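You operate a simulated robot arm through the tools that you are given. There is no shell and no other tool.

You run a simulated robot arm. Do the job below in one go: nothing can be reset, and whatever is moved stays where it is left.

TASK
Pin the torque arm of gearbox one with the thick pin.
Fine: slacken the clamp knob, swing the arm in, pin it, turn the keeper lever across, tighten the knob. Where these are worked on the way, their far stop is far enough and under half their travel is too little: clamp knob.
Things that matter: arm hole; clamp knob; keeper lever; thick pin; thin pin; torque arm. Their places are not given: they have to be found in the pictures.

It is judged by the outcome, as a careful person would: the job done as asked, and still so three seconds after it is handed in. It fails if anything else is knocked over, pushed out of place, dropped, spilled or broken.

THE ROBOT
A 7-joint arm with a three-finger gripper, fixed in place. Base frame: the origin is on the floor under the middle of its stand, x ahead of it, y to its left, z up; the work surface is at about z = 650. Units: mm, rad, N and s.
It reaches about 1342 mm from its shoulder. Its first joint turns from -2.897 to 2.897 rad. Payload 2.69 kg.
The tool frame sits at the grasp point between the pads (the TCP): z along the fingers, y along the line on which they close. The tips reach 30 mm beyond it. The gripper opens to 128 mm; its body begins 117 mm behind the TCP.
Orientation is told as [roll, pitch, yaw] about the base's x, y, z axes, in that order, counted from this pose: with the fingers straight down and closing along the base's y, the tool's x points along the base's -x, its y along +y and its z along -z.

THE INTERFACE
- The arm moves only by the tool servo_tool. Its argument "deltas" is text: rows parted by semicolons, each of 7 numbers parted by spaces: the shift along the tool's x, y, z in units of 40 mm (1.0 is 40 mm), then the turn, a rotation vector about the tool's x, y, z in units of 5 degrees (1.0 is 5 degrees), then the opening in per cent of the stroke, from 0 (shut) to 100 (fully open). In form: tx ty tz wx wy wz hand; .... A call has 1 to 20 rows; each row shifts and turns the commanded pose from where the row before left it, along the tool's axes as they then stand. A call with a number of a shift or a turn outside -1 to 1 is refused whole. Each row takes 0.2 s and may step no farther than 50 mm and 0.15 rad from the row before; otherwise, or with a gripper value out of range, the whole call is refused. A pose out of reach is approached as far as the arm can. The call stops where the force on the tool passes 60 N (or 10 N more than at its start, if that is more) or the arm is blocked; 0.2 s more then pass. The fingers move at their own pace (about 127 mm/s each) and stop on an object; they squeeze with about 33 N. The grip force told is the motor's: it shows also when the fingers shut on nothing. Time passes only in rows, and 0.2 s behind the last, so rows that do not move let the fingers close. It gives the time, the measured TCP pose, the force on the tool (base axes), the opening and the grip force at its end, in the units of the frame above (readings bear some noise), with the torque about the TCP (base axes, N m) and any sound that the robot's microphone picked up, and new pictures: "show" is both (left out), scene, wrist or none.
- Cameras (640 x 400 px; columns grow to the right, rows downward): "scene" is fixed at [219.7, -501, 1429.5]; the picture's right is [0.97, -0.23, 0.00], its down [-0.12, -0.53, -0.84] and it looks along [0.19, 0.81, -0.55] (base axes); focal length 314 px, centre (320, 200). "wrist" rides on the gripper at [58, 54, -131] in the tool frame; the picture's right is [-0.68, 0.74, 0.00], its down [-0.62, -0.57, -0.55] and it looks along [-0.40, -0.37, 0.84] (tool axes); focal length 234 px, centre (320, 200).
- move_column(by): moves the trunk up (or, below 0, down) by that many mm; the arm rides with it, the base frame stays. It gives what a move gives, with no picture.
- locate(camera, pixels): there is no depth. For up to 12 entries [column, row, z] of the newest picture of that camera ("zoom" is the newest enlarged one), the place [x, y] in the base frame at which the ray of that pixel passes the height z, good to about 3 mm. No time passes.
- enlarge(camera, box): a new picture of the part [left, top, right, bottom] of that camera's present view, enlarged. No time passes.
- finish_job(): hands the job in; it is judged then, once.

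Leave the gripper open and the arm clear of the work at the hand-in unless told otherwise.

The tools are called after ">>>" as a command line: name --argument value ..., lists and objects as JSON in quotes. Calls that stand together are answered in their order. servo_tool: Moves the arm, as the interface text tells. Its arguments: {"type":"object","properties":{"deltas":{"type":"string"},"show":{"type":"string","enum":["both","scene","wrist","none"]}},"required":["deltas"]} The other tools are called the same way: move_column (by) moves the trunk up or down; locate (camera, pixels) gives the place at which the rays of pixels pass given heights; enlarge (camera, box) takes an enlarged picture of a part of a camera's view; finish_job () hands the job in.

At the start:

```text
time: 0.0
tcp_pos: [657.8, 456.6, 1036.1]
tcp_rot: [-0.001, 0.0, -0.001]
force: [-0.6, 0.4, -0.3]
ft_torque: [0.03, 0.02, 0.0]
opening: 127.9
grip_force: 0.1
trunk travel left (down, up): [-150.0, 200.0]
```

scene: 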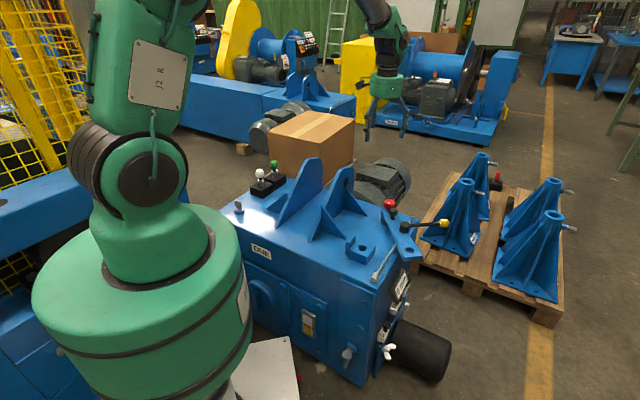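
wrist: 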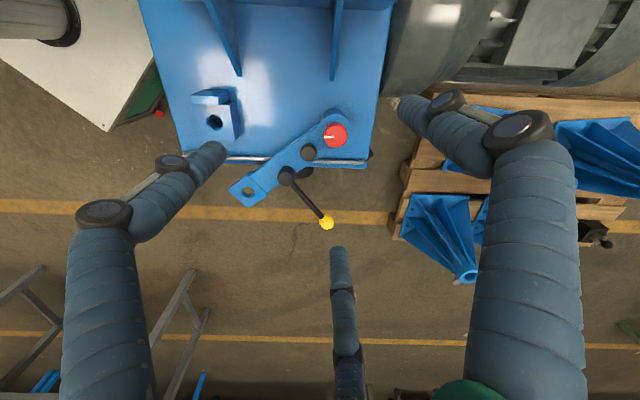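

I see the gearbox (blue housing) with a red knob, a yellow-ended lever and the blue arm near (400,240) in the scene. I'll enlarge both views to identify the parts.

>>> enlarge --camera "scene" --box '[330, 180, 470, 290]'

>>> enlarge --camera "wrist" --box '[160, 60, 400, 240]'

>>> enlarge --camera "scene" --box '[220, 140, 360, 270]'

```text
3.64 times, centred on (400, 235) of scene
```

zoom: 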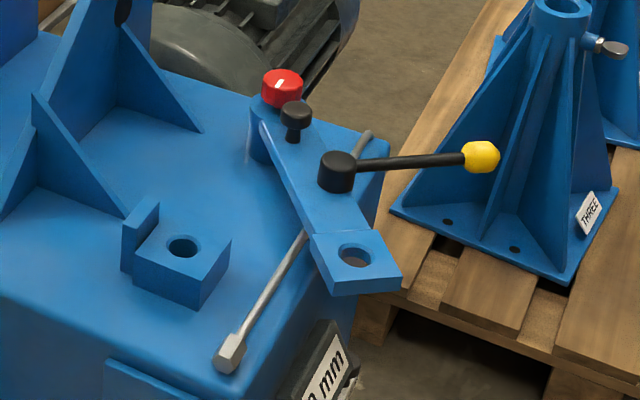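

```text
2.22 times, centred on (280, 150) of wrist
```

zoom: 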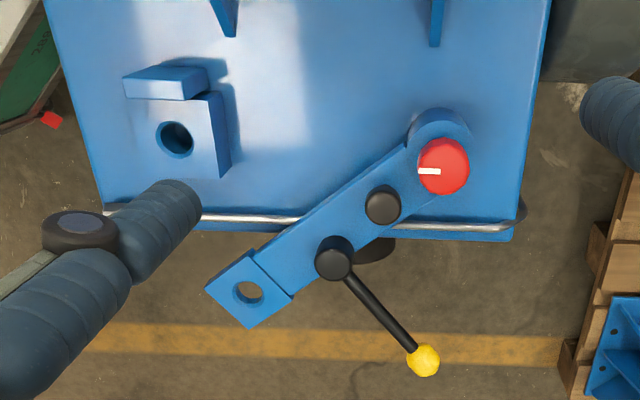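

```text
3.08 times, centred on (290, 205) of scene
```

zoom: 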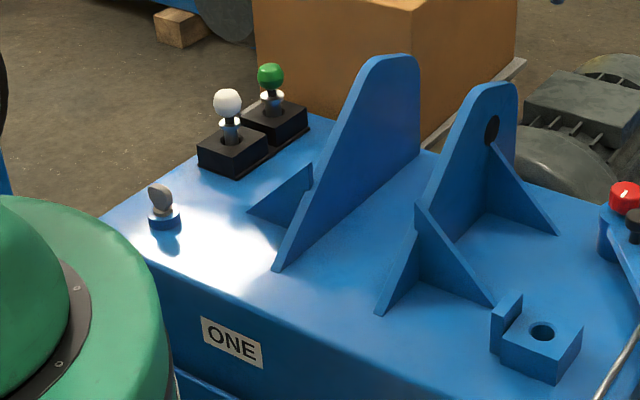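

The label "ONE" is on this gearbox. The red clamp knob sits at the arm's pivot, the keeper lever (yellow end) is on the arm, and a fixed bracket with a hole stands on the housing. The two pins (white and green heads) are in black holders. I'll look closer at the pins and the "mm" label.

>>> enlarge --camera "scene" --box '[245, 150, 295, 205]'

>>> enlarge --camera "scene" --box '[330, 255, 430, 385]'

>>> enlarge --camera "scene" --box '[380, 60, 480, 150]'

>>> enlarge --camera "scene" --box '[370, 190, 460, 260]'

```text
7.27 times, centred on (270, 178) of scene
```

zoom: 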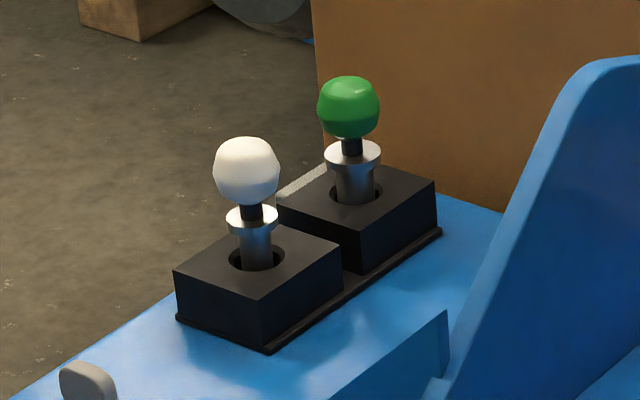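

```text
3.08 times, centred on (380, 320) of scene
```

zoom: 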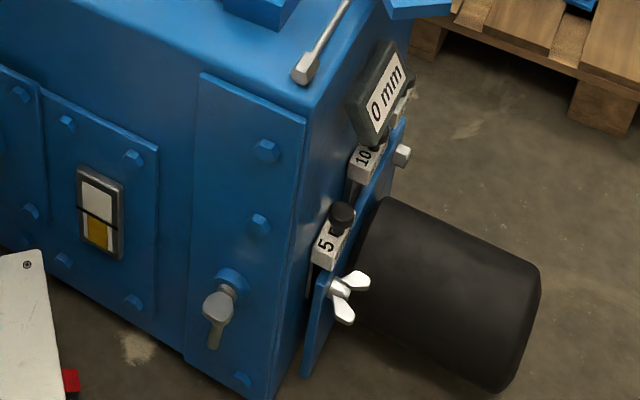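

```text
4.44 times, centred on (430, 105) of scene
```

zoom: 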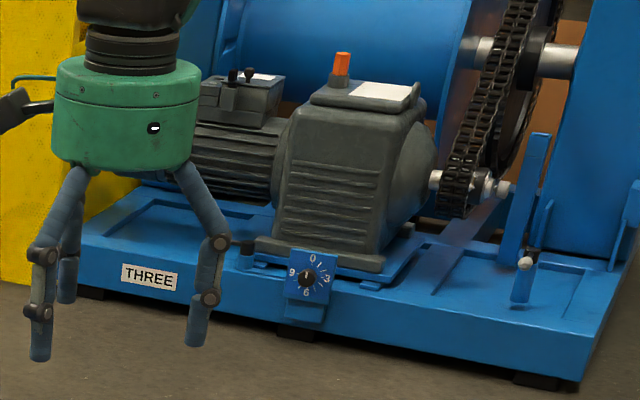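

```text
5.71 times, centred on (415, 225) of scene
```

zoom: 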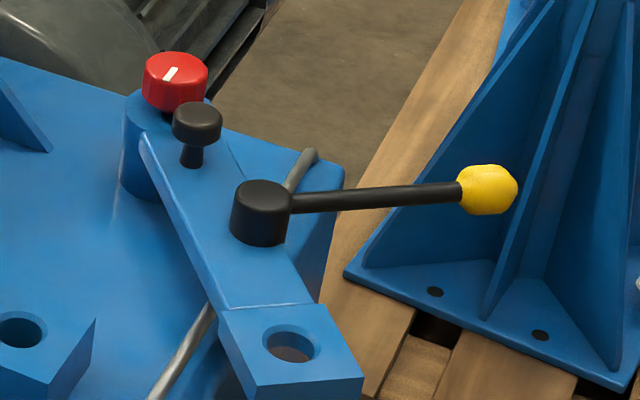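

Green's shank looks thicker than white's (the pin at ~(272,170) in the scene). Next I locate the features at several heights from both cameras to triangulate.

>>> locate --camera "scene" --pixels '[[389.8, 202, 650], [389.8, 202, 750], [393.4, 209.7, 650], [393.4, 209.7, 750], [404.9, 224.6, 650], [404.9, 224.6, 750], [444.2, 223.2, 650], [444.2, 223.2, 750], [409.6, 250.1, 650], [409.6, 250.1, 750], [362.4, 247.9, 650], [362.4, 247.9, 750]]'

>>> locate --camera "wrist" --pixels '[[336.3, 134.7, 650], [336.3, 134.7, 750], [308.4, 152.7, 650], [308.4, 152.7, 750], [286.8, 177.9, 650], [286.8, 177.9, 750], [326.8, 222.1, 650], [326.8, 222.1, 750], [248, 191, 650], [248, 191, 750], [214.7, 123, 650], [214.7, 123, 750]]'

```text
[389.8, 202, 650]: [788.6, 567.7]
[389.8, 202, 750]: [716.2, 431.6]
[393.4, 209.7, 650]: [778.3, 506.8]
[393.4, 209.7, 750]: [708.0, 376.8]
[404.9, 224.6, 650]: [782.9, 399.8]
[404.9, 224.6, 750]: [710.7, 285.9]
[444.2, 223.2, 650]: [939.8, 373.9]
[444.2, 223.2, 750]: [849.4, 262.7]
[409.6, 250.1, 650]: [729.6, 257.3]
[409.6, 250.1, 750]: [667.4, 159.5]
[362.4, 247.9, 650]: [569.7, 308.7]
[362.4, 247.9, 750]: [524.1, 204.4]
```

```text
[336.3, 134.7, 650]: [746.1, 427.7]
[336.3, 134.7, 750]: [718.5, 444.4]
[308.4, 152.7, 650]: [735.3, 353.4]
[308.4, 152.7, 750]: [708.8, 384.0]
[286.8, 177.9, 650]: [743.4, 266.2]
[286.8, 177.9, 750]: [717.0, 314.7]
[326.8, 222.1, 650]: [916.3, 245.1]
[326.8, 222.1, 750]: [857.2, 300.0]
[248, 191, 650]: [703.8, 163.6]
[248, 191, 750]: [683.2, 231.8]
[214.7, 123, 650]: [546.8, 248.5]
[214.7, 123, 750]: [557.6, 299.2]
```

Triangulated: clamp knob top ≈ (721, 443, 742), arm's black handle ≈ (710, 383, 745), lever hub ≈ (722, 306, 732), lever ball ≈ (870, 288, 727), arm hole ≈ (693, 202, 706), fixed bracket hole ≈ (551, 268, 689). Both holes lie about 243 mm from the pivot, so the swing is about 38° clockwise. Next I check the pin rays and move the open hand above the clamp knob, staying high (z≈870), for a closer look.

>>> locate --camera "scene" --pixels '[[260.1, 173.2, 650], [260.1, 173.2, 720], [273.8, 165.1, 650], [273.8, 165.1, 720], [314.4, 158, 650], [314.4, 158, 800], [340, 168, 800], [340, 168, 750]]'

>>> servo_tool --deltas "-0.32 -0.07 0.8 0 0 0 100; -0.32 -0.07 0.8 0 0 0 100; -0.32 -0.07 0.8 0 0 0 100; -0.32 -0.07 0.8 0 0 0 100; -0.32 -0.06 0.95 0 0 0 100; 0 0 0 0 0 0 100" --show "both"

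```text
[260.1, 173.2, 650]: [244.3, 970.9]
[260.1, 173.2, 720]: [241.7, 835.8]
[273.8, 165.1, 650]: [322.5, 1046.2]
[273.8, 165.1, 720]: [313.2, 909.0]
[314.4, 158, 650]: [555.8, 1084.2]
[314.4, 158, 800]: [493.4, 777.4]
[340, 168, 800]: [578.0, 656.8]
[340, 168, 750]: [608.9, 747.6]
```

```text
time: 1.4
tcp_pos: [723.6, 443.2, 868.9]
tcp_rot: [0.0, 0.002, 0.001]
force: [1.0, 0.1, 0.0]
ft_torque: [-0.03, 0.04, -0.02]
opening: 128.2
grip_force: 0.1
trunk travel left (down, up): [-150.0, 200.0]
```

scene: 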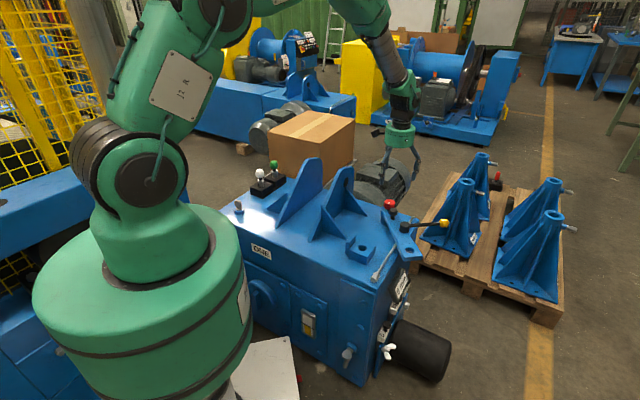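
wrist: 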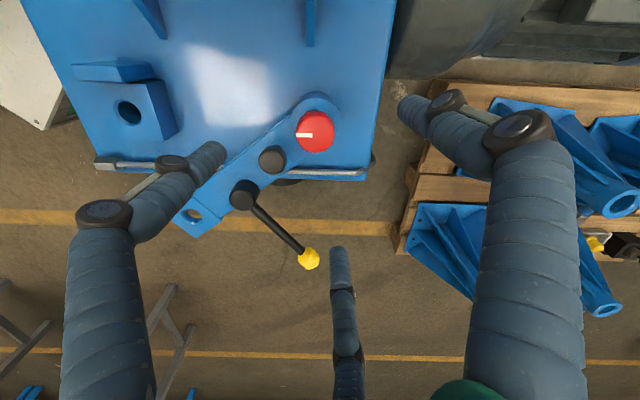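

The hand is above the knob at z=869. I'll zoom in on the knob and re-locate it from this closer view.

>>> enlarge --camera "wrist" --box '[180, 60, 400, 200]'

>>> locate --camera "wrist" --pixels '[[315, 131, 742], [315, 131, 730], [272, 159, 745], [272, 159, 735], [244, 195, 732], [309, 259, 727], [195, 214, 706], [129, 112, 689]]'

>>> enlarge --camera "scene" --box '[370, 190, 430, 240]'

```text
2.86 times, centred on (290, 130) of wrist
```

zoom: 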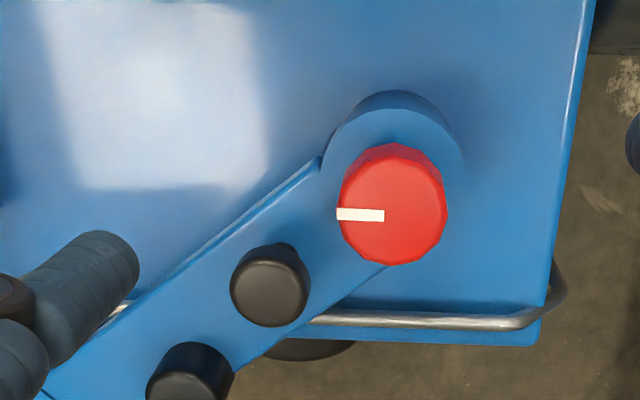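

```text
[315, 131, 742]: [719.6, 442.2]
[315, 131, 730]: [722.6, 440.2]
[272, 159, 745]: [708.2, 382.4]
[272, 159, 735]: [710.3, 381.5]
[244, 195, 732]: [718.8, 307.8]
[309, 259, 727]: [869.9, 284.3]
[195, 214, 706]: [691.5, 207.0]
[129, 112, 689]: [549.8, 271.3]
```

```text
8.00 times, centred on (400, 215) of scene
```

zoom: 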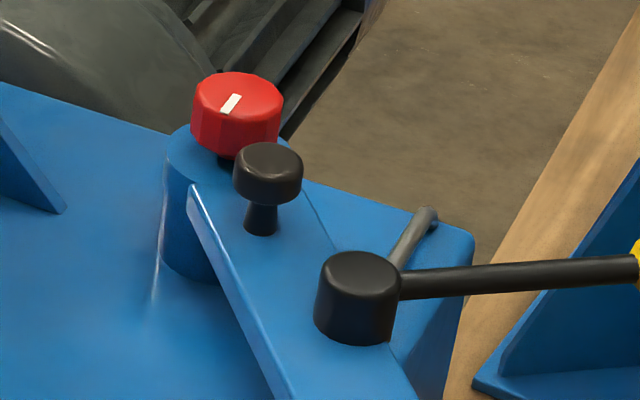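

The knob top face is at about (721.5, 441, 742), roughly 42 mm across, standing on a short stem. The handle edge is about 47 mm away. I'll half-close the fingers (about 70 mm), come down so the tips straddle the knob without touching the boss, and check.

>>> servo_tool --deltas "0.05 -0.05 0 0 0 0 55; 0 0 0.8 0 0 0 55; 0 0 0.8 0 0 0 55; 0 0 0.8 0 0 0 55; 0 0 0.4 0 0 0 55; 0 0 0 0 0 0 55" --show "both"

```text
time: 2.8
tcp_pos: [721.0, 442.4, 757.9]
tcp_rot: [0.001, 0.0, -0.001]
force: [-0.4, -0.1, 0.3]
ft_torque: [0.0, 0.0, 0.03]
opening: 70.4
grip_force: 0.0
trunk travel left (down, up): [-150.0, 200.0]
```

scene: 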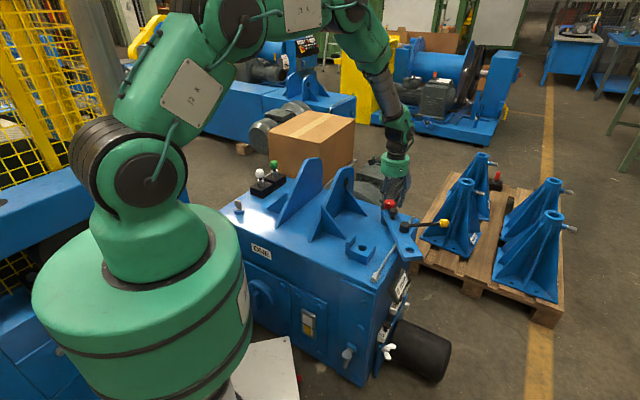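
wrist: 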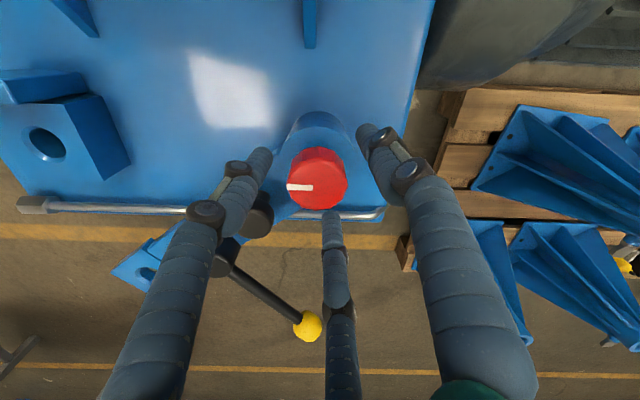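

Fingers straddle the knob in the wrist picture. I'll enlarge both for a check of height and centring before closing.

>>> enlarge --camera "scene" --box '[350, 150, 440, 230]'

>>> enlarge --camera "wrist" --box '[220, 100, 420, 260]'

>>> locate --camera "wrist" --pixels '[[318, 182, 742], [318, 182, 735]]'

```text
5.00 times, centred on (395, 190) of scene
```

zoom: 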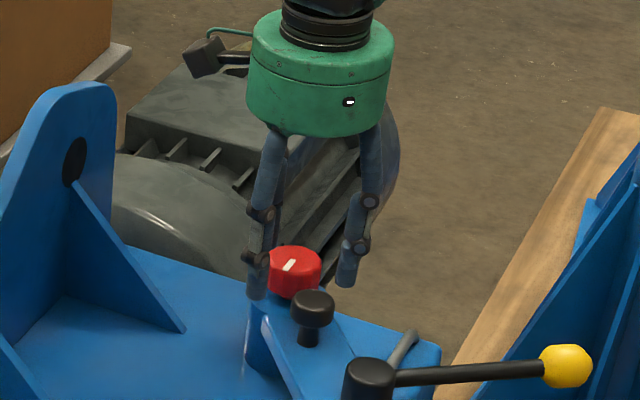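

```text
2.50 times, centred on (320, 180) of wrist
```

zoom: 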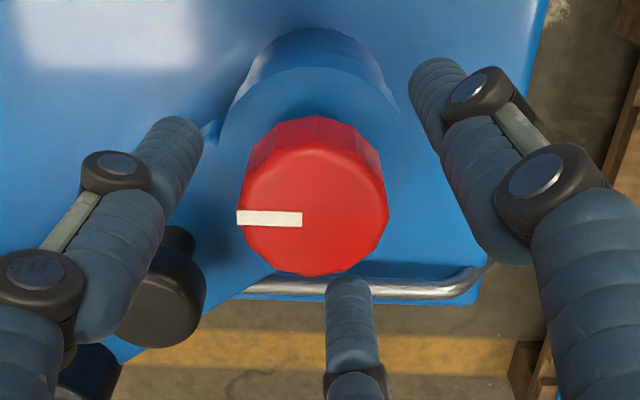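

```text
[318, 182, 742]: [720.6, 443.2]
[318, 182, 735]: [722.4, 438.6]
```

The knob centre reads (721.7, 441.2); I shift a hair, come down 5 mm (tips at ~z 723), and close on the knob.

>>> servo_tool --deltas "-0.018 -0.03 0.12 0 0 0 55; 0 0 0 0 0 0 20; 0 0 0 0 0 0 0; 0 0 0 0 0 0 0; 0 0 0 0 0 0 0" --show "both"

```text
time: 4.0
tcp_pos: [721.1, 439.3, 753.2]
tcp_rot: [-0.001, 0.001, 0.0]
force: [9.4, -22.5, 0.2]
ft_torque: [-0.92, -0.32, 0.0]
opening: 41.7
grip_force: 45.1
trunk travel left (down, up): [-150.0, 200.0]
```

scene: 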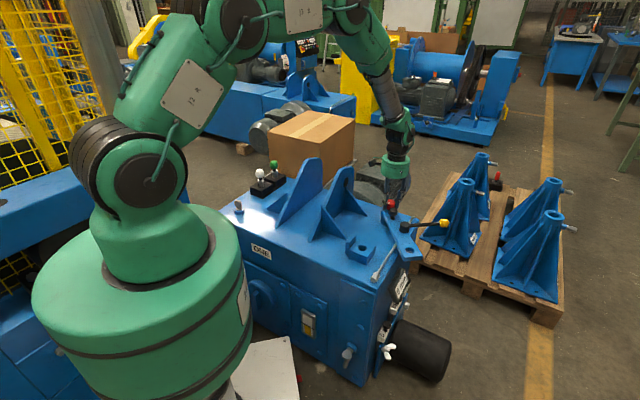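
wrist: 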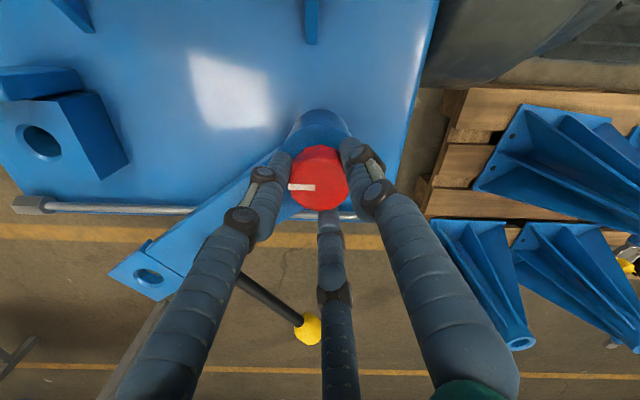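

Gripped at 41.7 mm with a -22 N side load in y, so the knob axis is a little further toward -y. I'll re-centre by shifting along the force.

>>> servo_tool --deltas "-0.02 -0.06 0 0 0 0 0; 0 0 0 0 0 0 0" --show "none"

```text
time: 4.6
tcp_pos: [721.1, 438.1, 752.0]
tcp_rot: [0.002, 0.002, 0.001]
force: [0.5, -2.1, -1.9]
ft_torque: [0.21, 0.02, 0.01]
opening: 41.7
grip_force: 45.2
trunk travel left (down, up): [-150.0, 200.0]
```

Side load is gone; the knob axis is at about (721, 438). Now I turn it counterclockwise seen from above (negative about tool z) by 20° and read the torque.

>>> servo_tool --deltas "0 0 0 0 0 -1 0; 0 0 0 0 0 -1 0; 0 0 0 0 0 -1 0; 0 0 0 0 0 -1 0" --show "wrist"

```text
time: 5.6
tcp_pos: [721.2, 437.6, 752.7]
tcp_rot: [-0.001, 0.003, 0.351]
force: [-7.5, 10.8, -7.2]
ft_torque: [0.59, 0.16, 0.01]
opening: 41.7
grip_force: 44.6
trunk travel left (down, up): [-150.0, 200.0]
```

wrist: 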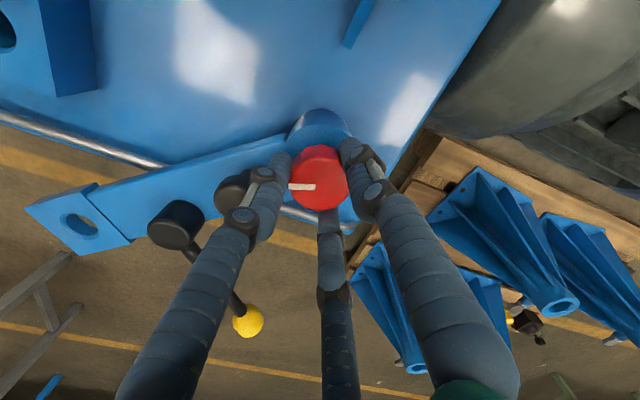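

The knob follows the hand (mark keeps its place relative to the fingers), with hardly any torque. I continue another 20°.

>>> servo_tool --deltas "0 0 0 0 0 -1 0; 0 0 0 0 0 -1 0; 0 0 0 0 0 -1 0; 0 0 0 0 0 -1 0" --show "wrist"

>>> enlarge --camera "scene" --box '[350, 150, 440, 230]'

```text
time: 6.6
tcp_pos: [721.9, 439.0, 752.5]
tcp_rot: [0.0, 0.0, 0.699]
force: [-11.1, 13.8, -6.2]
ft_torque: [0.46, 0.34, -0.01]
opening: 41.7
grip_force: 45.4
trunk travel left (down, up): [-150.0, 200.0]
```

wrist: 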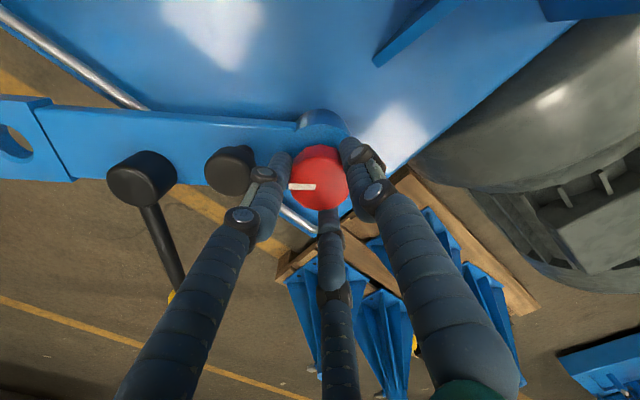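

```text
5.00 times, centred on (395, 190) of scene
```

zoom: 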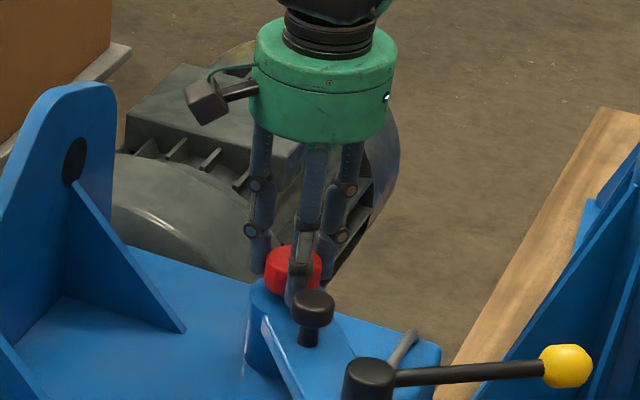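

Still turning freely at 40°. A small side load built up, so I nudge it off (1.8 mm along tool y) and keep turning.

>>> servo_tool --deltas "0 0.04 0 0 0 -1 0; 0 0 0 0 0 -1 0; 0 0 0 0 0 -1 0; 0 0 0 0 0 -1 0" --show "wrist"

```text
time: 7.6
tcp_pos: [721.3, 438.0, 751.9]
tcp_rot: [0.0, 0.0, 1.049]
force: [3.6, -7.2, -5.5]
ft_torque: [-0.45, -0.2, -0.06]
opening: 41.7
grip_force: 45.3
trunk travel left (down, up): [-150.0, 200.0]
```

wrist: 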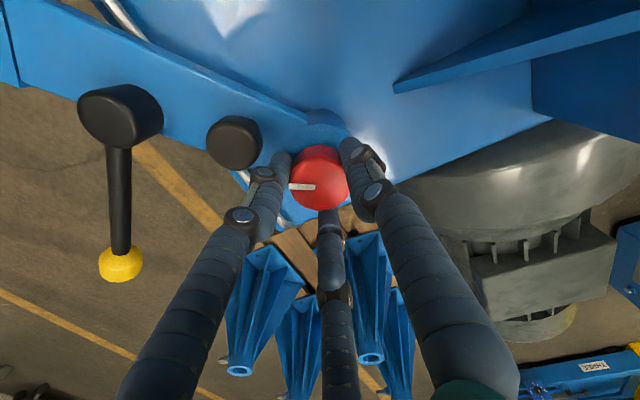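

60° turned, still free, and the mark still moves with the hand. I continue 30° more.

>>> servo_tool --deltas "0 0 0 0 0 -1 0; 0 0 0 0 0 -1 0; 0 0 0 0 0 -1 0; 0 0 0 0 0 -1 0; 0 0 0 0 0 -1 0; 0 0 0 0 0 -1 0" --show "wrist"

```text
time: 9.0
tcp_pos: [721.9, 438.2, 752.3]
tcp_rot: [0.003, 0.0, 1.573]
force: [10.5, -19.4, -9.1]
ft_torque: [-0.59, -0.42, 0.04]
opening: 41.7
grip_force: 44.9
trunk travel left (down, up): [-150.0, 200.0]
```

wrist: 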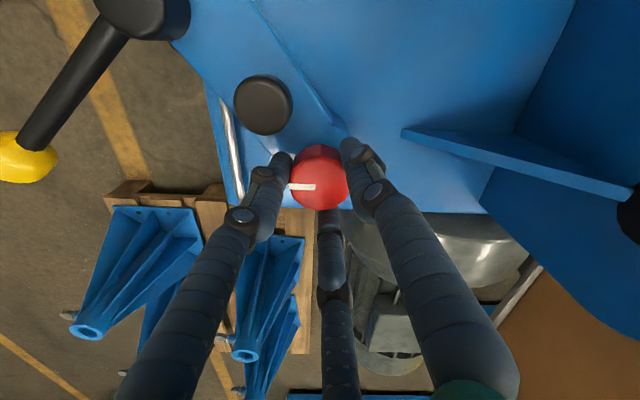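

90° turned, no stop yet. I take off the side load (shift along the force) and continue 30° more.

>>> servo_tool --deltas "0.05 -0.025 0 0 0 -1 0; 0 0 0 0 0 -1 0; 0 0 0 0 0 -1 0; 0 0 0 0 0 -1 0; 0 0 0 0 0 -1 0; 0 0 0 0 0 -1 0" --show "wrist"

```text
time: 10.4
tcp_pos: [722.7, 438.6, 752.6]
tcp_rot: [0.001, -0.001, 2.096]
force: [-7.4, 17.0, -8.1]
ft_torque: [0.72, 0.41, 0.06]
opening: 41.9
grip_force: 45.3
trunk travel left (down, up): [-150.0, 200.0]
```

wrist: 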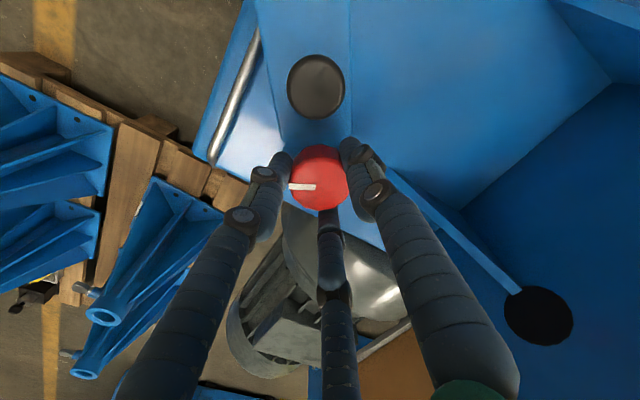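

120° turned, knob still follows. I continue with a half correction of the side load.

>>> servo_tool --deltas "-0.03 0 0 0 0 -1 0; 0 0 0 0 0 -1 0; 0 0 0 0 0 -1 0; 0 0 0 0 0 -1 0; 0 0 0 0 0 -1 0; 0 0 0 0 0 -1 0" --show "wrist"

```text
time: 11.8
tcp_pos: [720.3, 438.1, 752.5]
tcp_rot: [0.001, 0.0, 2.622]
force: [-1.4, 4.6, -5.8]
ft_torque: [0.1, 0.01, -0.01]
opening: 41.5
grip_force: 44.8
trunk travel left (down, up): [-150.0, 200.0]
```

wrist: 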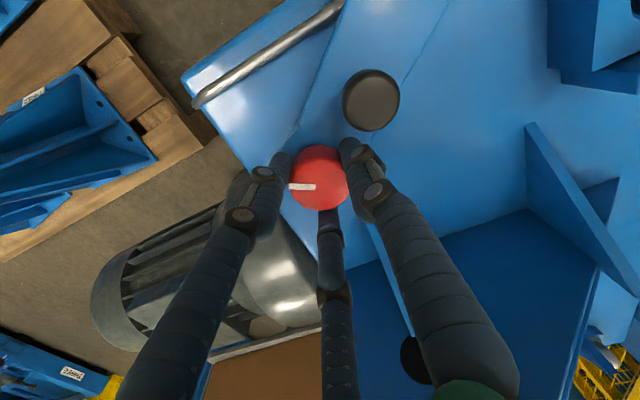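

150° and still free. Continue 20°, watching for the stop or the wrist's own limit.

>>> servo_tool --deltas "0 0 0 0 0 -1 0; 0 0 0 0 0 -1 0; 0 0 0 0 0 -1 0; 0 0 0 0 0 -1 0" --show "wrist"

```text
time: 12.8
tcp_pos: [721.5, 438.2, 752.4]
tcp_rot: [-0.001, 0.0, 2.968]
force: [3.1, 2.9, -6.4]
ft_torque: [0.14, -0.16, 0.0]
opening: 41.9
grip_force: 44.9
trunk travel left (down, up): [-150.0, 200.0]
```

wrist: 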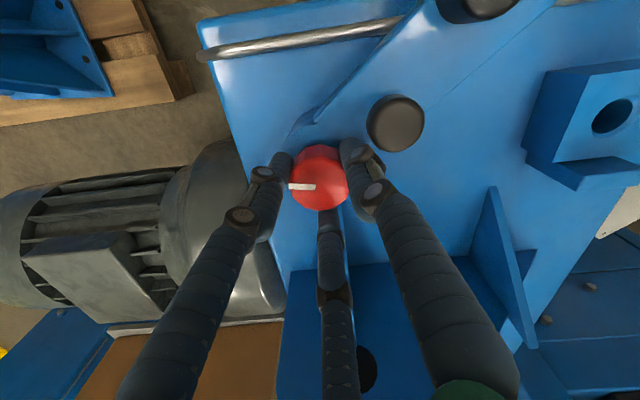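

170°, still no stop. Continue 20° more.

>>> servo_tool --deltas "0 0 0 0 0 -1 0; 0 0 0 0 0 -1 0; 0 0 0 0 0 -1 0; 0 0 0 0 0 -1 0" --show "wrist"

```text
time: 13.8
tcp_pos: [720.8, 438.7, 753.7]
tcp_rot: [0.0, 0.0, -2.967]
force: [2.1, 1.1, -3.0]
ft_torque: [0.08, 0.04, -1.21]
opening: 42.5
grip_force: 44.7
trunk travel left (down, up): [-150.0, 200.0]
```

wrist: 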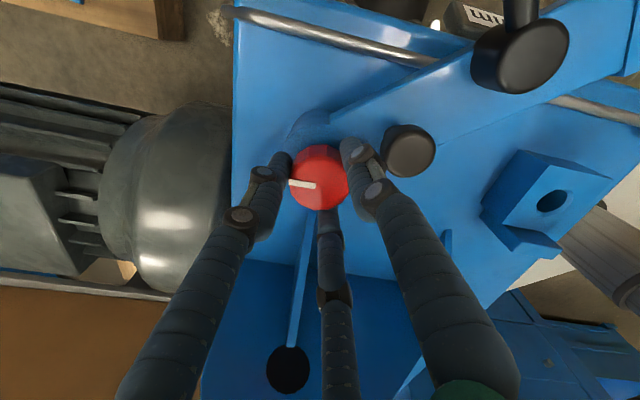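

A clear counter-torque of -1.2 N m: the far stop is reached at about 185°. I'll open only a little (to ~53 mm, since the handle is close by), rise straight up, and look.

>>> servo_tool --deltas "0 0 0 0 0 0 41; 0 0 0 0 0 0 41; 0 0 -0.5 0 0 0 41; 0 0 -1 0 0 0 41; 0 0 -1 0 0 0 41; 0 0 -0.5 0 0 0 41; 0 0 0 0 0 0 41" --show "both"

```text
time: 15.4
tcp_pos: [721.0, 438.3, 874.0]
tcp_rot: [-0.001, 0.0, -2.967]
force: [-1.1, 0.5, -0.6]
ft_torque: [-0.04, 0.01, 0.0]
opening: 52.5
grip_force: 0.1
trunk travel left (down, up): [-150.0, 200.0]
```

scene: 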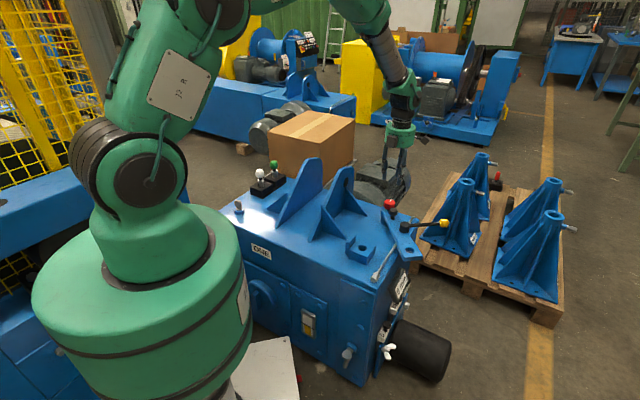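
wrist: 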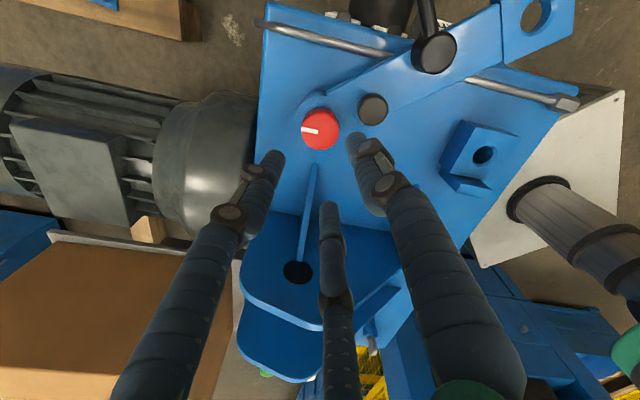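

The knob's mark now points the opposite way: about half a turn of slackening. Next I'll use the black handle on the arm to swing it. I look closer to fix its place.

>>> enlarge --camera "wrist" --box '[260, 40, 560, 230]'

>>> locate --camera "wrist" --pixels '[[373, 106, 745], [373, 106, 740], [436, 50, 732], [318, 131, 742], [483, 156, 689], [534, 14, 706]]'

```text
2.11 times, centred on (410, 135) of wrist
```

zoom: 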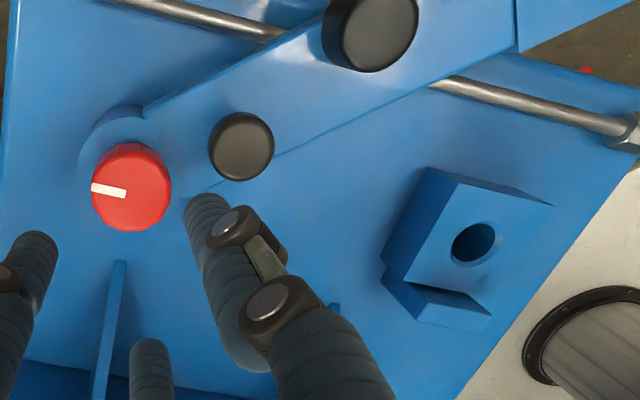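

```text
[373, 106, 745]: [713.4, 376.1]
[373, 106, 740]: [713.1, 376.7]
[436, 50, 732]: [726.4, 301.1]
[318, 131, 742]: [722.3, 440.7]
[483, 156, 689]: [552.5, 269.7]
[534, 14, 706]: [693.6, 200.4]
```

>>> locate --camera "wrist" --pixels '[[372.6, 110, 745], [372.6, 110, 742], [320.4, 131.7, 742], [433, 50, 732]]'

```text
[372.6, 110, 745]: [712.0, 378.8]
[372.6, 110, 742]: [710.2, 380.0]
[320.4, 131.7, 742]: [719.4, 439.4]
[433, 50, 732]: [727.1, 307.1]
```

Handle ≈ (711.5, 379). I move over it, turn the hand back 20° so that no finger points at the red knob, and come down to z≈800 with fingers at 70 mm.

>>> servo_tool --deltas "-0.245 0.71 0 0 0 0 55; -0.245 0.71 0 0 0 0 55; 0 0 0 0 0 1 55; 0 0 0 0 0 1 55; 0 0 0 0 0 1 55; 0 0 0 0 0 1 55; 0 0 0.9 0 0 0 55; 0 0 0.9 0 0 0 55; 0 0 0 0 0 0 55" --show "both"

```text
time: 17.4
tcp_pos: [713.3, 379.1, 800.9]
tcp_rot: [-0.002, 0.001, 2.966]
force: [0.5, 0.8, -0.8]
ft_torque: [-0.04, 0.06, 0.0]
opening: 70.5
grip_force: 0.1
trunk travel left (down, up): [-150.0, 200.0]
```

scene: 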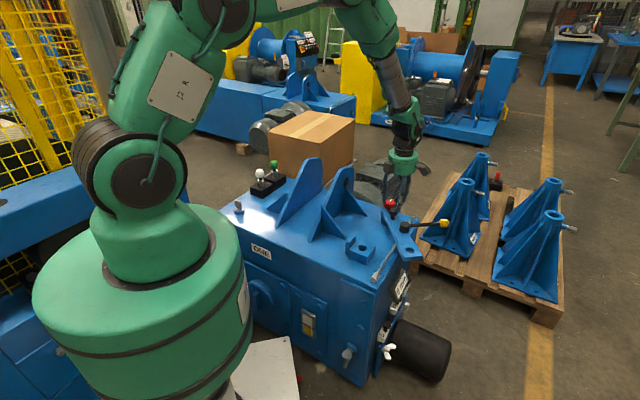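
wrist: 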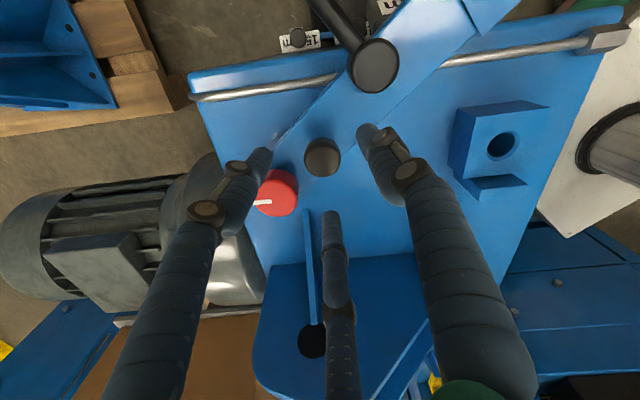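

>>> enlarge --camera "wrist" --box '[220, 90, 420, 250]'

>>> locate --camera "wrist" --pixels '[[322.5, 160, 745], [322.5, 160, 740]]'

>>> enlarge --camera "scene" --box '[350, 150, 440, 230]'

```text
2.50 times, centred on (320, 170) of wrist
```

zoom: 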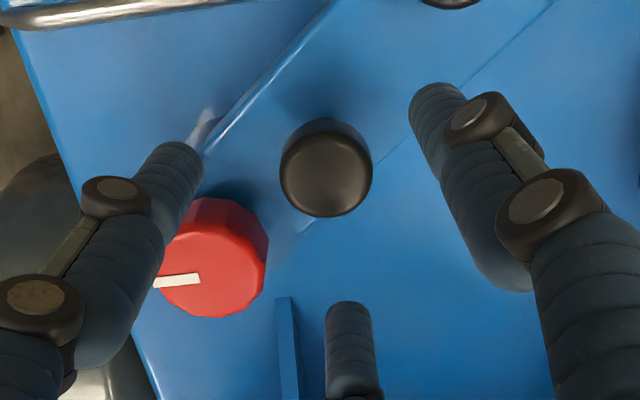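

```text
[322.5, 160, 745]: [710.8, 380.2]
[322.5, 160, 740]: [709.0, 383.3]
```

```text
5.00 times, centred on (395, 190) of scene
```

zoom: 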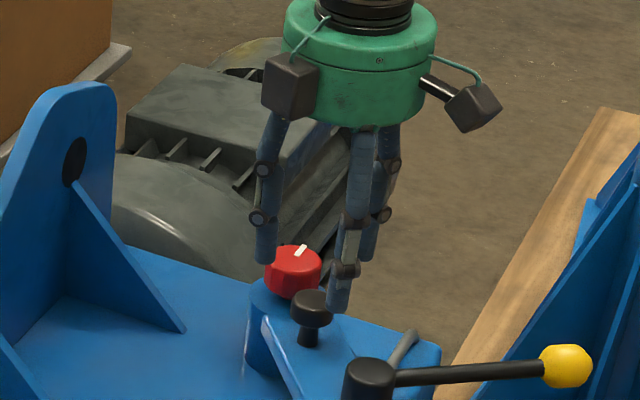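

Handle top centre ≈ (711, 380). I shift 2 mm, descend to z≈746 (tips at 716), and close on it.

>>> servo_tool --deltas "-0.05 -0.01 0.6 0 0 0 50; 0 0 0.75 0 0 0 50; 0 0 0 0 0 0 50; 0 0 0 0 0 0 20; 0 0 0 0 0 0 0; 0 0 0 0 0 0 0; 0 0 0 0 0 0 0" --show "both"

>>> enlarge --camera "scene" --box '[350, 150, 440, 230]'

```text
time: 19.0
tcp_pos: [710.2, 379.7, 744.6]
tcp_rot: [0.001, 0.0, 2.966]
force: [5.0, -5.2, -3.2]
ft_torque: [-0.14, -0.22, -0.11]
opening: 30.3
grip_force: 45.0
trunk travel left (down, up): [-150.0, 200.0]
```

scene: 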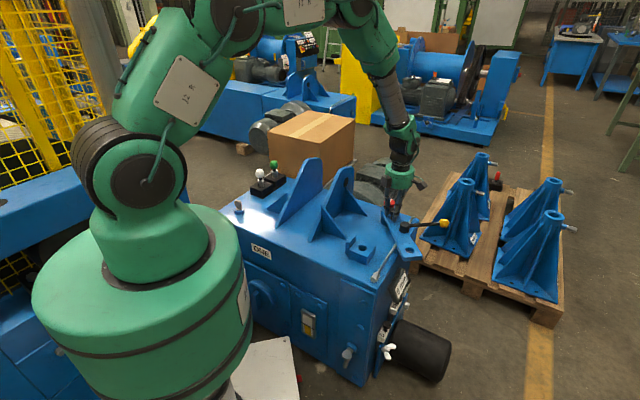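
wrist: 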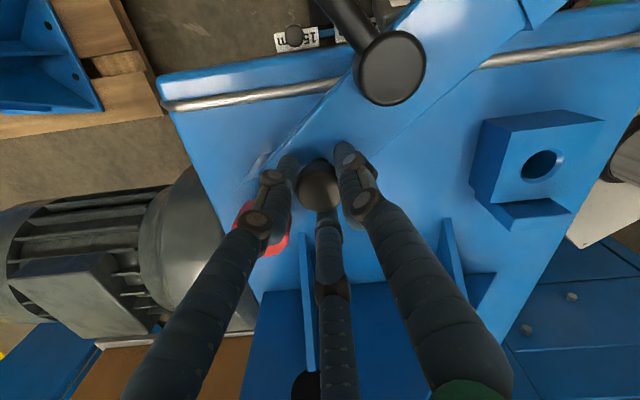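

```text
5.00 times, centred on (395, 190) of scene
```

zoom: 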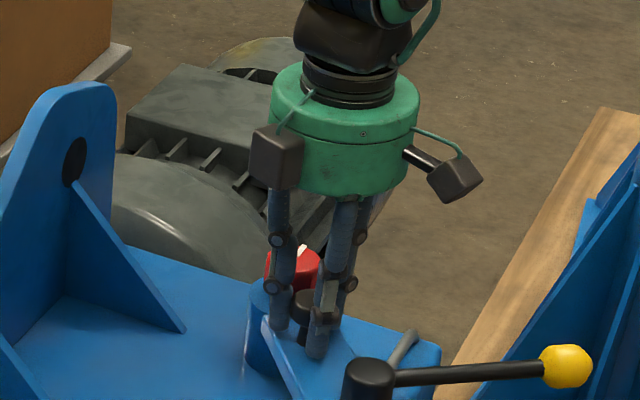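

Gripped the handle (30 mm), nearly no side load. Now I swing about the pivot (721, 438): each row turns 5° clockwise with the matching arc shift. First 15°.

>>> servo_tool --deltas "-0.13 -0.007 0 0 0 1 0; -0.13 -0.007 0 0 0 1 0; -0.13 -0.007 0 0 0 1 0; 0 0 0 0 0 0 0" --show "both"

```text
time: 20.0
tcp_pos: [694.6, 385.6, 746.0]
tcp_rot: [0.003, 0.0, 2.706]
force: [3.2, 1.1, -14.9]
ft_torque: [0.46, -0.44, -0.1]
opening: 30.6
grip_force: 44.5
trunk travel left (down, up): [-150.0, 200.0]
```

scene: 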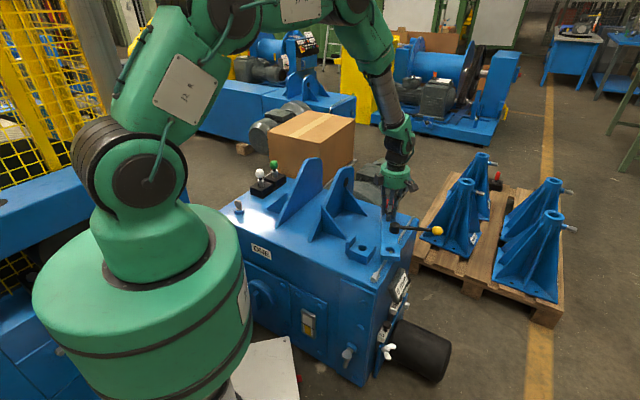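
wrist: 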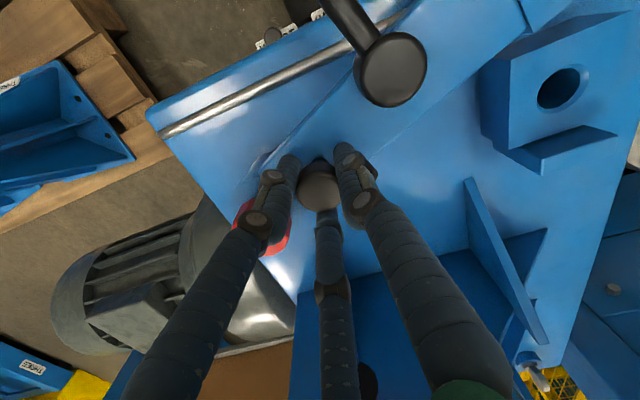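

The arm swings freely with the handle. Another 15°.

>>> servo_tool --deltas "-0.13 -0.007 0 0 0 1 0; -0.13 -0.007 0 0 0 1 0; -0.13 -0.007 0 0 0 1 0; 0 0 0 0 0 0 0" --show "both"

>>> enlarge --camera "scene" --box '[330, 190, 450, 270]'

```text
time: 21.0
tcp_pos: [683.1, 394.1, 746.3]
tcp_rot: [0.002, 0.0, 2.444]
force: [6.5, 1.8, -20.4]
ft_torque: [-0.14, -0.07, -0.03]
opening: 30.6
grip_force: 45.5
trunk travel left (down, up): [-150.0, 200.0]
```

scene: 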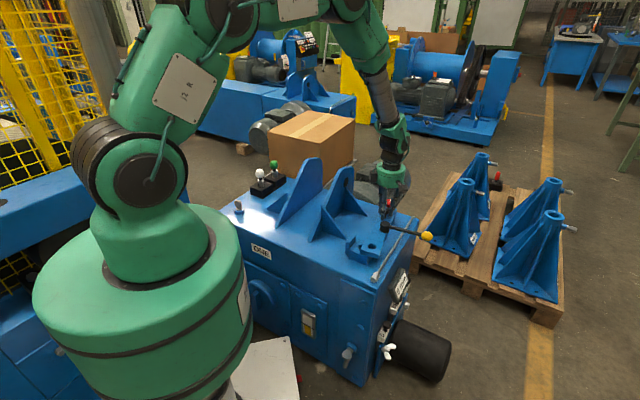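
wrist: 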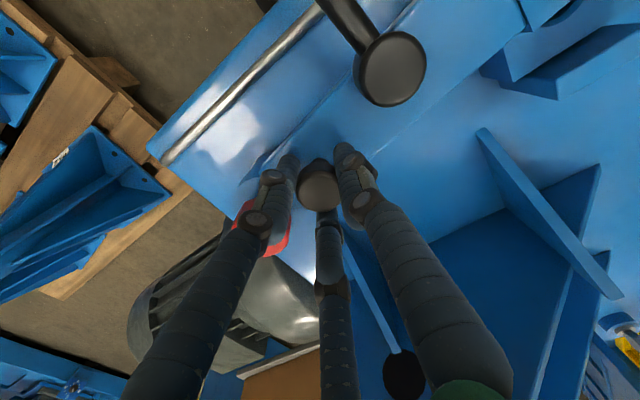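

```text
5.00 times, centred on (390, 230) of scene
```

zoom: 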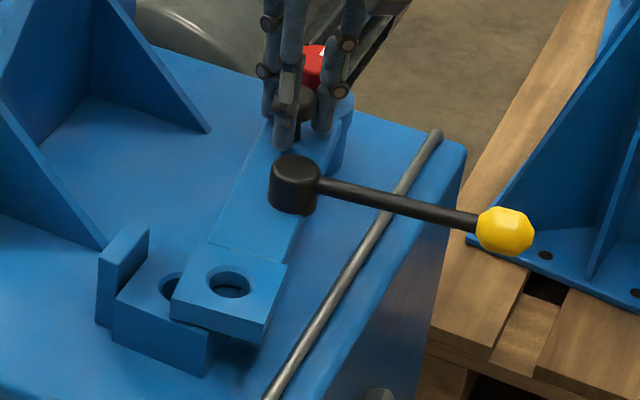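

30° done; the arm's end block has begun to overlap the bracket, with the stop wall at (110,265) in the zoom. I go on in 2.5° rows, 5° first.

>>> servo_tool --deltas "-0.065 -0.002 0.02 0 0 0.5 0; -0.065 -0.002 0 0 0 0.5 0; 0 0 0 0 0 0 0" --show "none"

>>> enlarge --camera "scene" --box '[330, 190, 450, 270]'

```text
time: 21.8
tcp_pos: [678.9, 397.4, 745.1]
tcp_rot: [0.001, 0.001, 2.357]
force: [3.2, 2.4, -11.2]
ft_torque: [-0.27, 0.14, -0.1]
opening: 30.7
grip_force: 44.8
trunk travel left (down, up): [-150.0, 200.0]
```

```text
5.00 times, centred on (390, 230) of scene
```

zoom: 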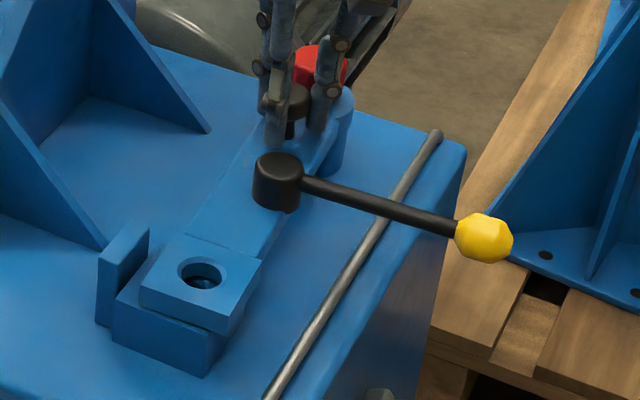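

Almost there: a small gap to the wall remains. I continue with 1.25° rows until contact shows.

>>> servo_tool --deltas "-0.033 -0.001 0 0 0 0.25 0; -0.033 -0.001 0 0 0 0.25 0; 0 0 0 0 0 0 0" --show "none"

>>> enlarge --camera "scene" --box '[330, 190, 450, 270]'

```text
time: 22.6
tcp_pos: [677.6, 398.2, 745.4]
tcp_rot: [-0.001, 0.001, 2.313]
force: [3.5, 3.8, -10.5]
ft_torque: [-0.11, -0.17, 0.05]
opening: 30.3
grip_force: 45.1
trunk travel left (down, up): [-150.0, 200.0]
```

```text
5.00 times, centred on (390, 230) of scene
```

zoom: 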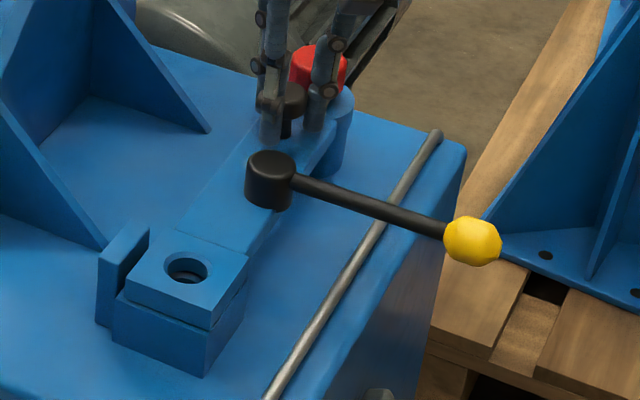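

>>> servo_tool --deltas "-0.033 -0.001 0 0 0 0.25 0; -0.033 -0.001 0 0 0 0.25 0; 0 0 0 0 0 0 0" --show "none"

>>> enlarge --camera "scene" --box '[340, 220, 400, 270]'

```text
time: 23.4
tcp_pos: [675.5, 398.6, 745.4]
tcp_rot: [-0.001, 0.0, 2.266]
force: [19.2, -16.2, -12.5]
ft_torque: [-0.66, -0.65, 0.03]
opening: 30.5
grip_force: 45.2
trunk travel left (down, up): [-150.0, 200.0]
```

```text
8.00 times, centred on (370, 245) of scene
```

zoom: 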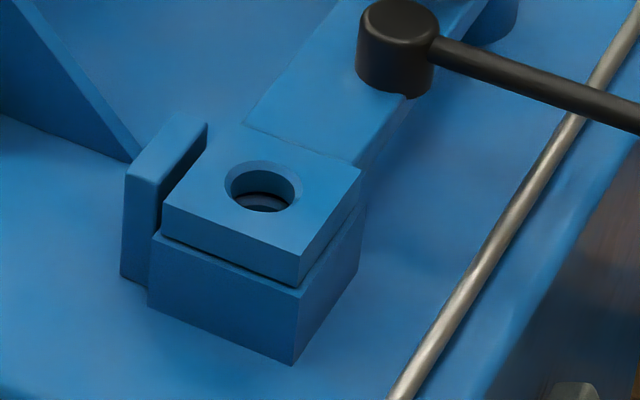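

Contact: 25 N opposing the swing after 38.5°, as expected for the stop, and the holes look in line. I release the handle (opening to ~52 mm) and rise straight up, then look.

>>> servo_tool --deltas "0 0 0 0 0 0 41; 0 0 0 0 0 0 41; 0 0 -0.5 0 0 0 41; 0 0 -1 0 0 0 41; 0 0 -1 0 0 0 41; 0 0 -1 0 0 0 41; 0 0 0 0 0 0 41" --show "both"

>>> enlarge --camera "scene" --box '[340, 220, 400, 270]'

```text
time: 25.0
tcp_pos: [672.4, 402.6, 886.9]
tcp_rot: [-0.001, 0.001, 2.27]
force: [-0.7, 0.2, 0.4]
ft_torque: [0.03, -0.03, -0.01]
opening: 52.5
grip_force: 0.1
trunk travel left (down, up): [-150.0, 200.0]
```

scene: 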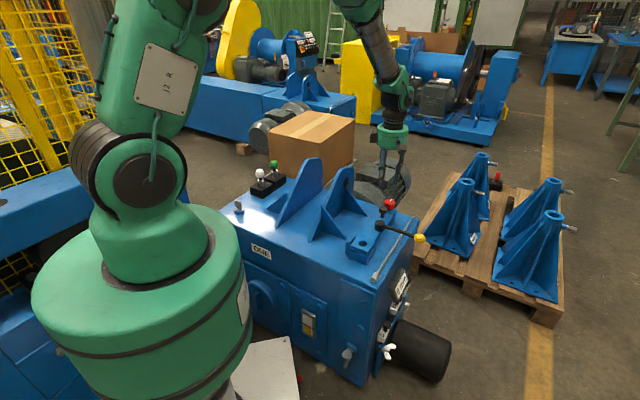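
wrist: 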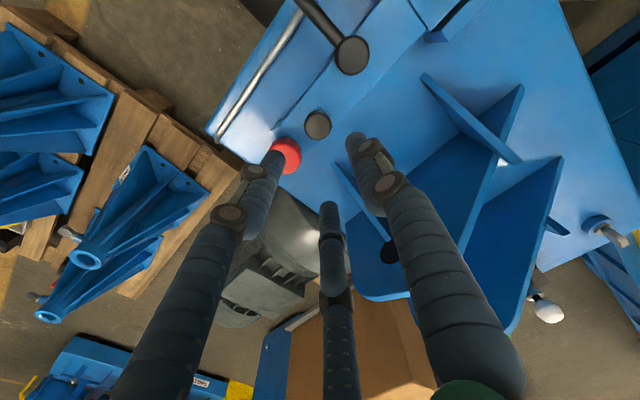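

```text
8.00 times, centred on (370, 245) of scene
```

zoom: 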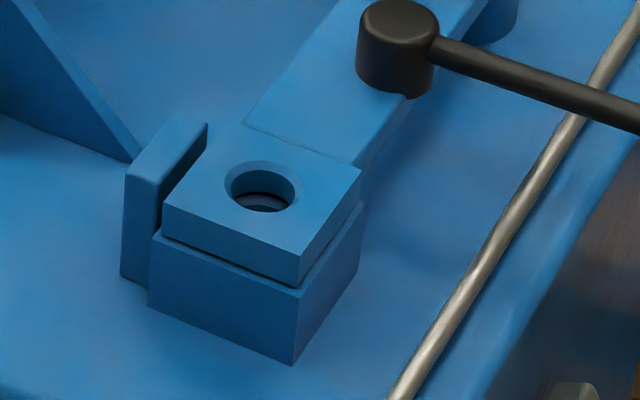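

The arm stays in place with the holes in line. Now to the pins: I rise to z≈1000 first and then travel toward (330, 760), high above the gussets.

>>> servo_tool --deltas "0 0 -1 0 0 0 80; 0 0 -1 0 0 0 100; 0 0 -0.9 0 0 0 100; -0.95 0.05 0 0 0 0 100; -0.95 0.05 0 0 0 0 100; -0.95 0.05 0 0 0 0 100; -0.95 0.05 0 0 0 0 100; -0.95 0.05 0 0 0 0 100; -0.95 0.05 0 0 0 0 100; -0.95 0.05 0 0 0 0 100; -0.95 0.05 0 0 0 0 100; -0.95 0.05 0 0 0 0 100; -0.95 0.05 0 0 0 0 100; -0.95 0.05 0 0 0 0 100; -0.95 0.05 0 0 0 0 100; 0 0 0 0 0 0 100" --show "both"

```text
time: 28.4
tcp_pos: [361.2, 736.0, 1002.8]
tcp_rot: [0.003, 0.0, 2.267]
force: [-0.5, 0.4, 0.2]
ft_torque: [-0.04, -0.03, -0.02]
opening: 128.0
grip_force: 0.0
trunk travel left (down, up): [-150.0, 200.0]
```

scene: 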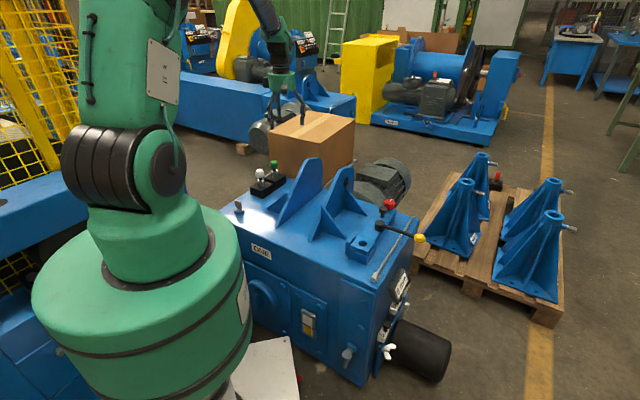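
wrist: 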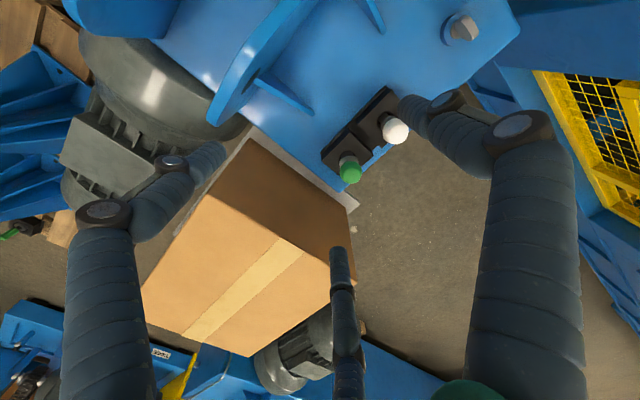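

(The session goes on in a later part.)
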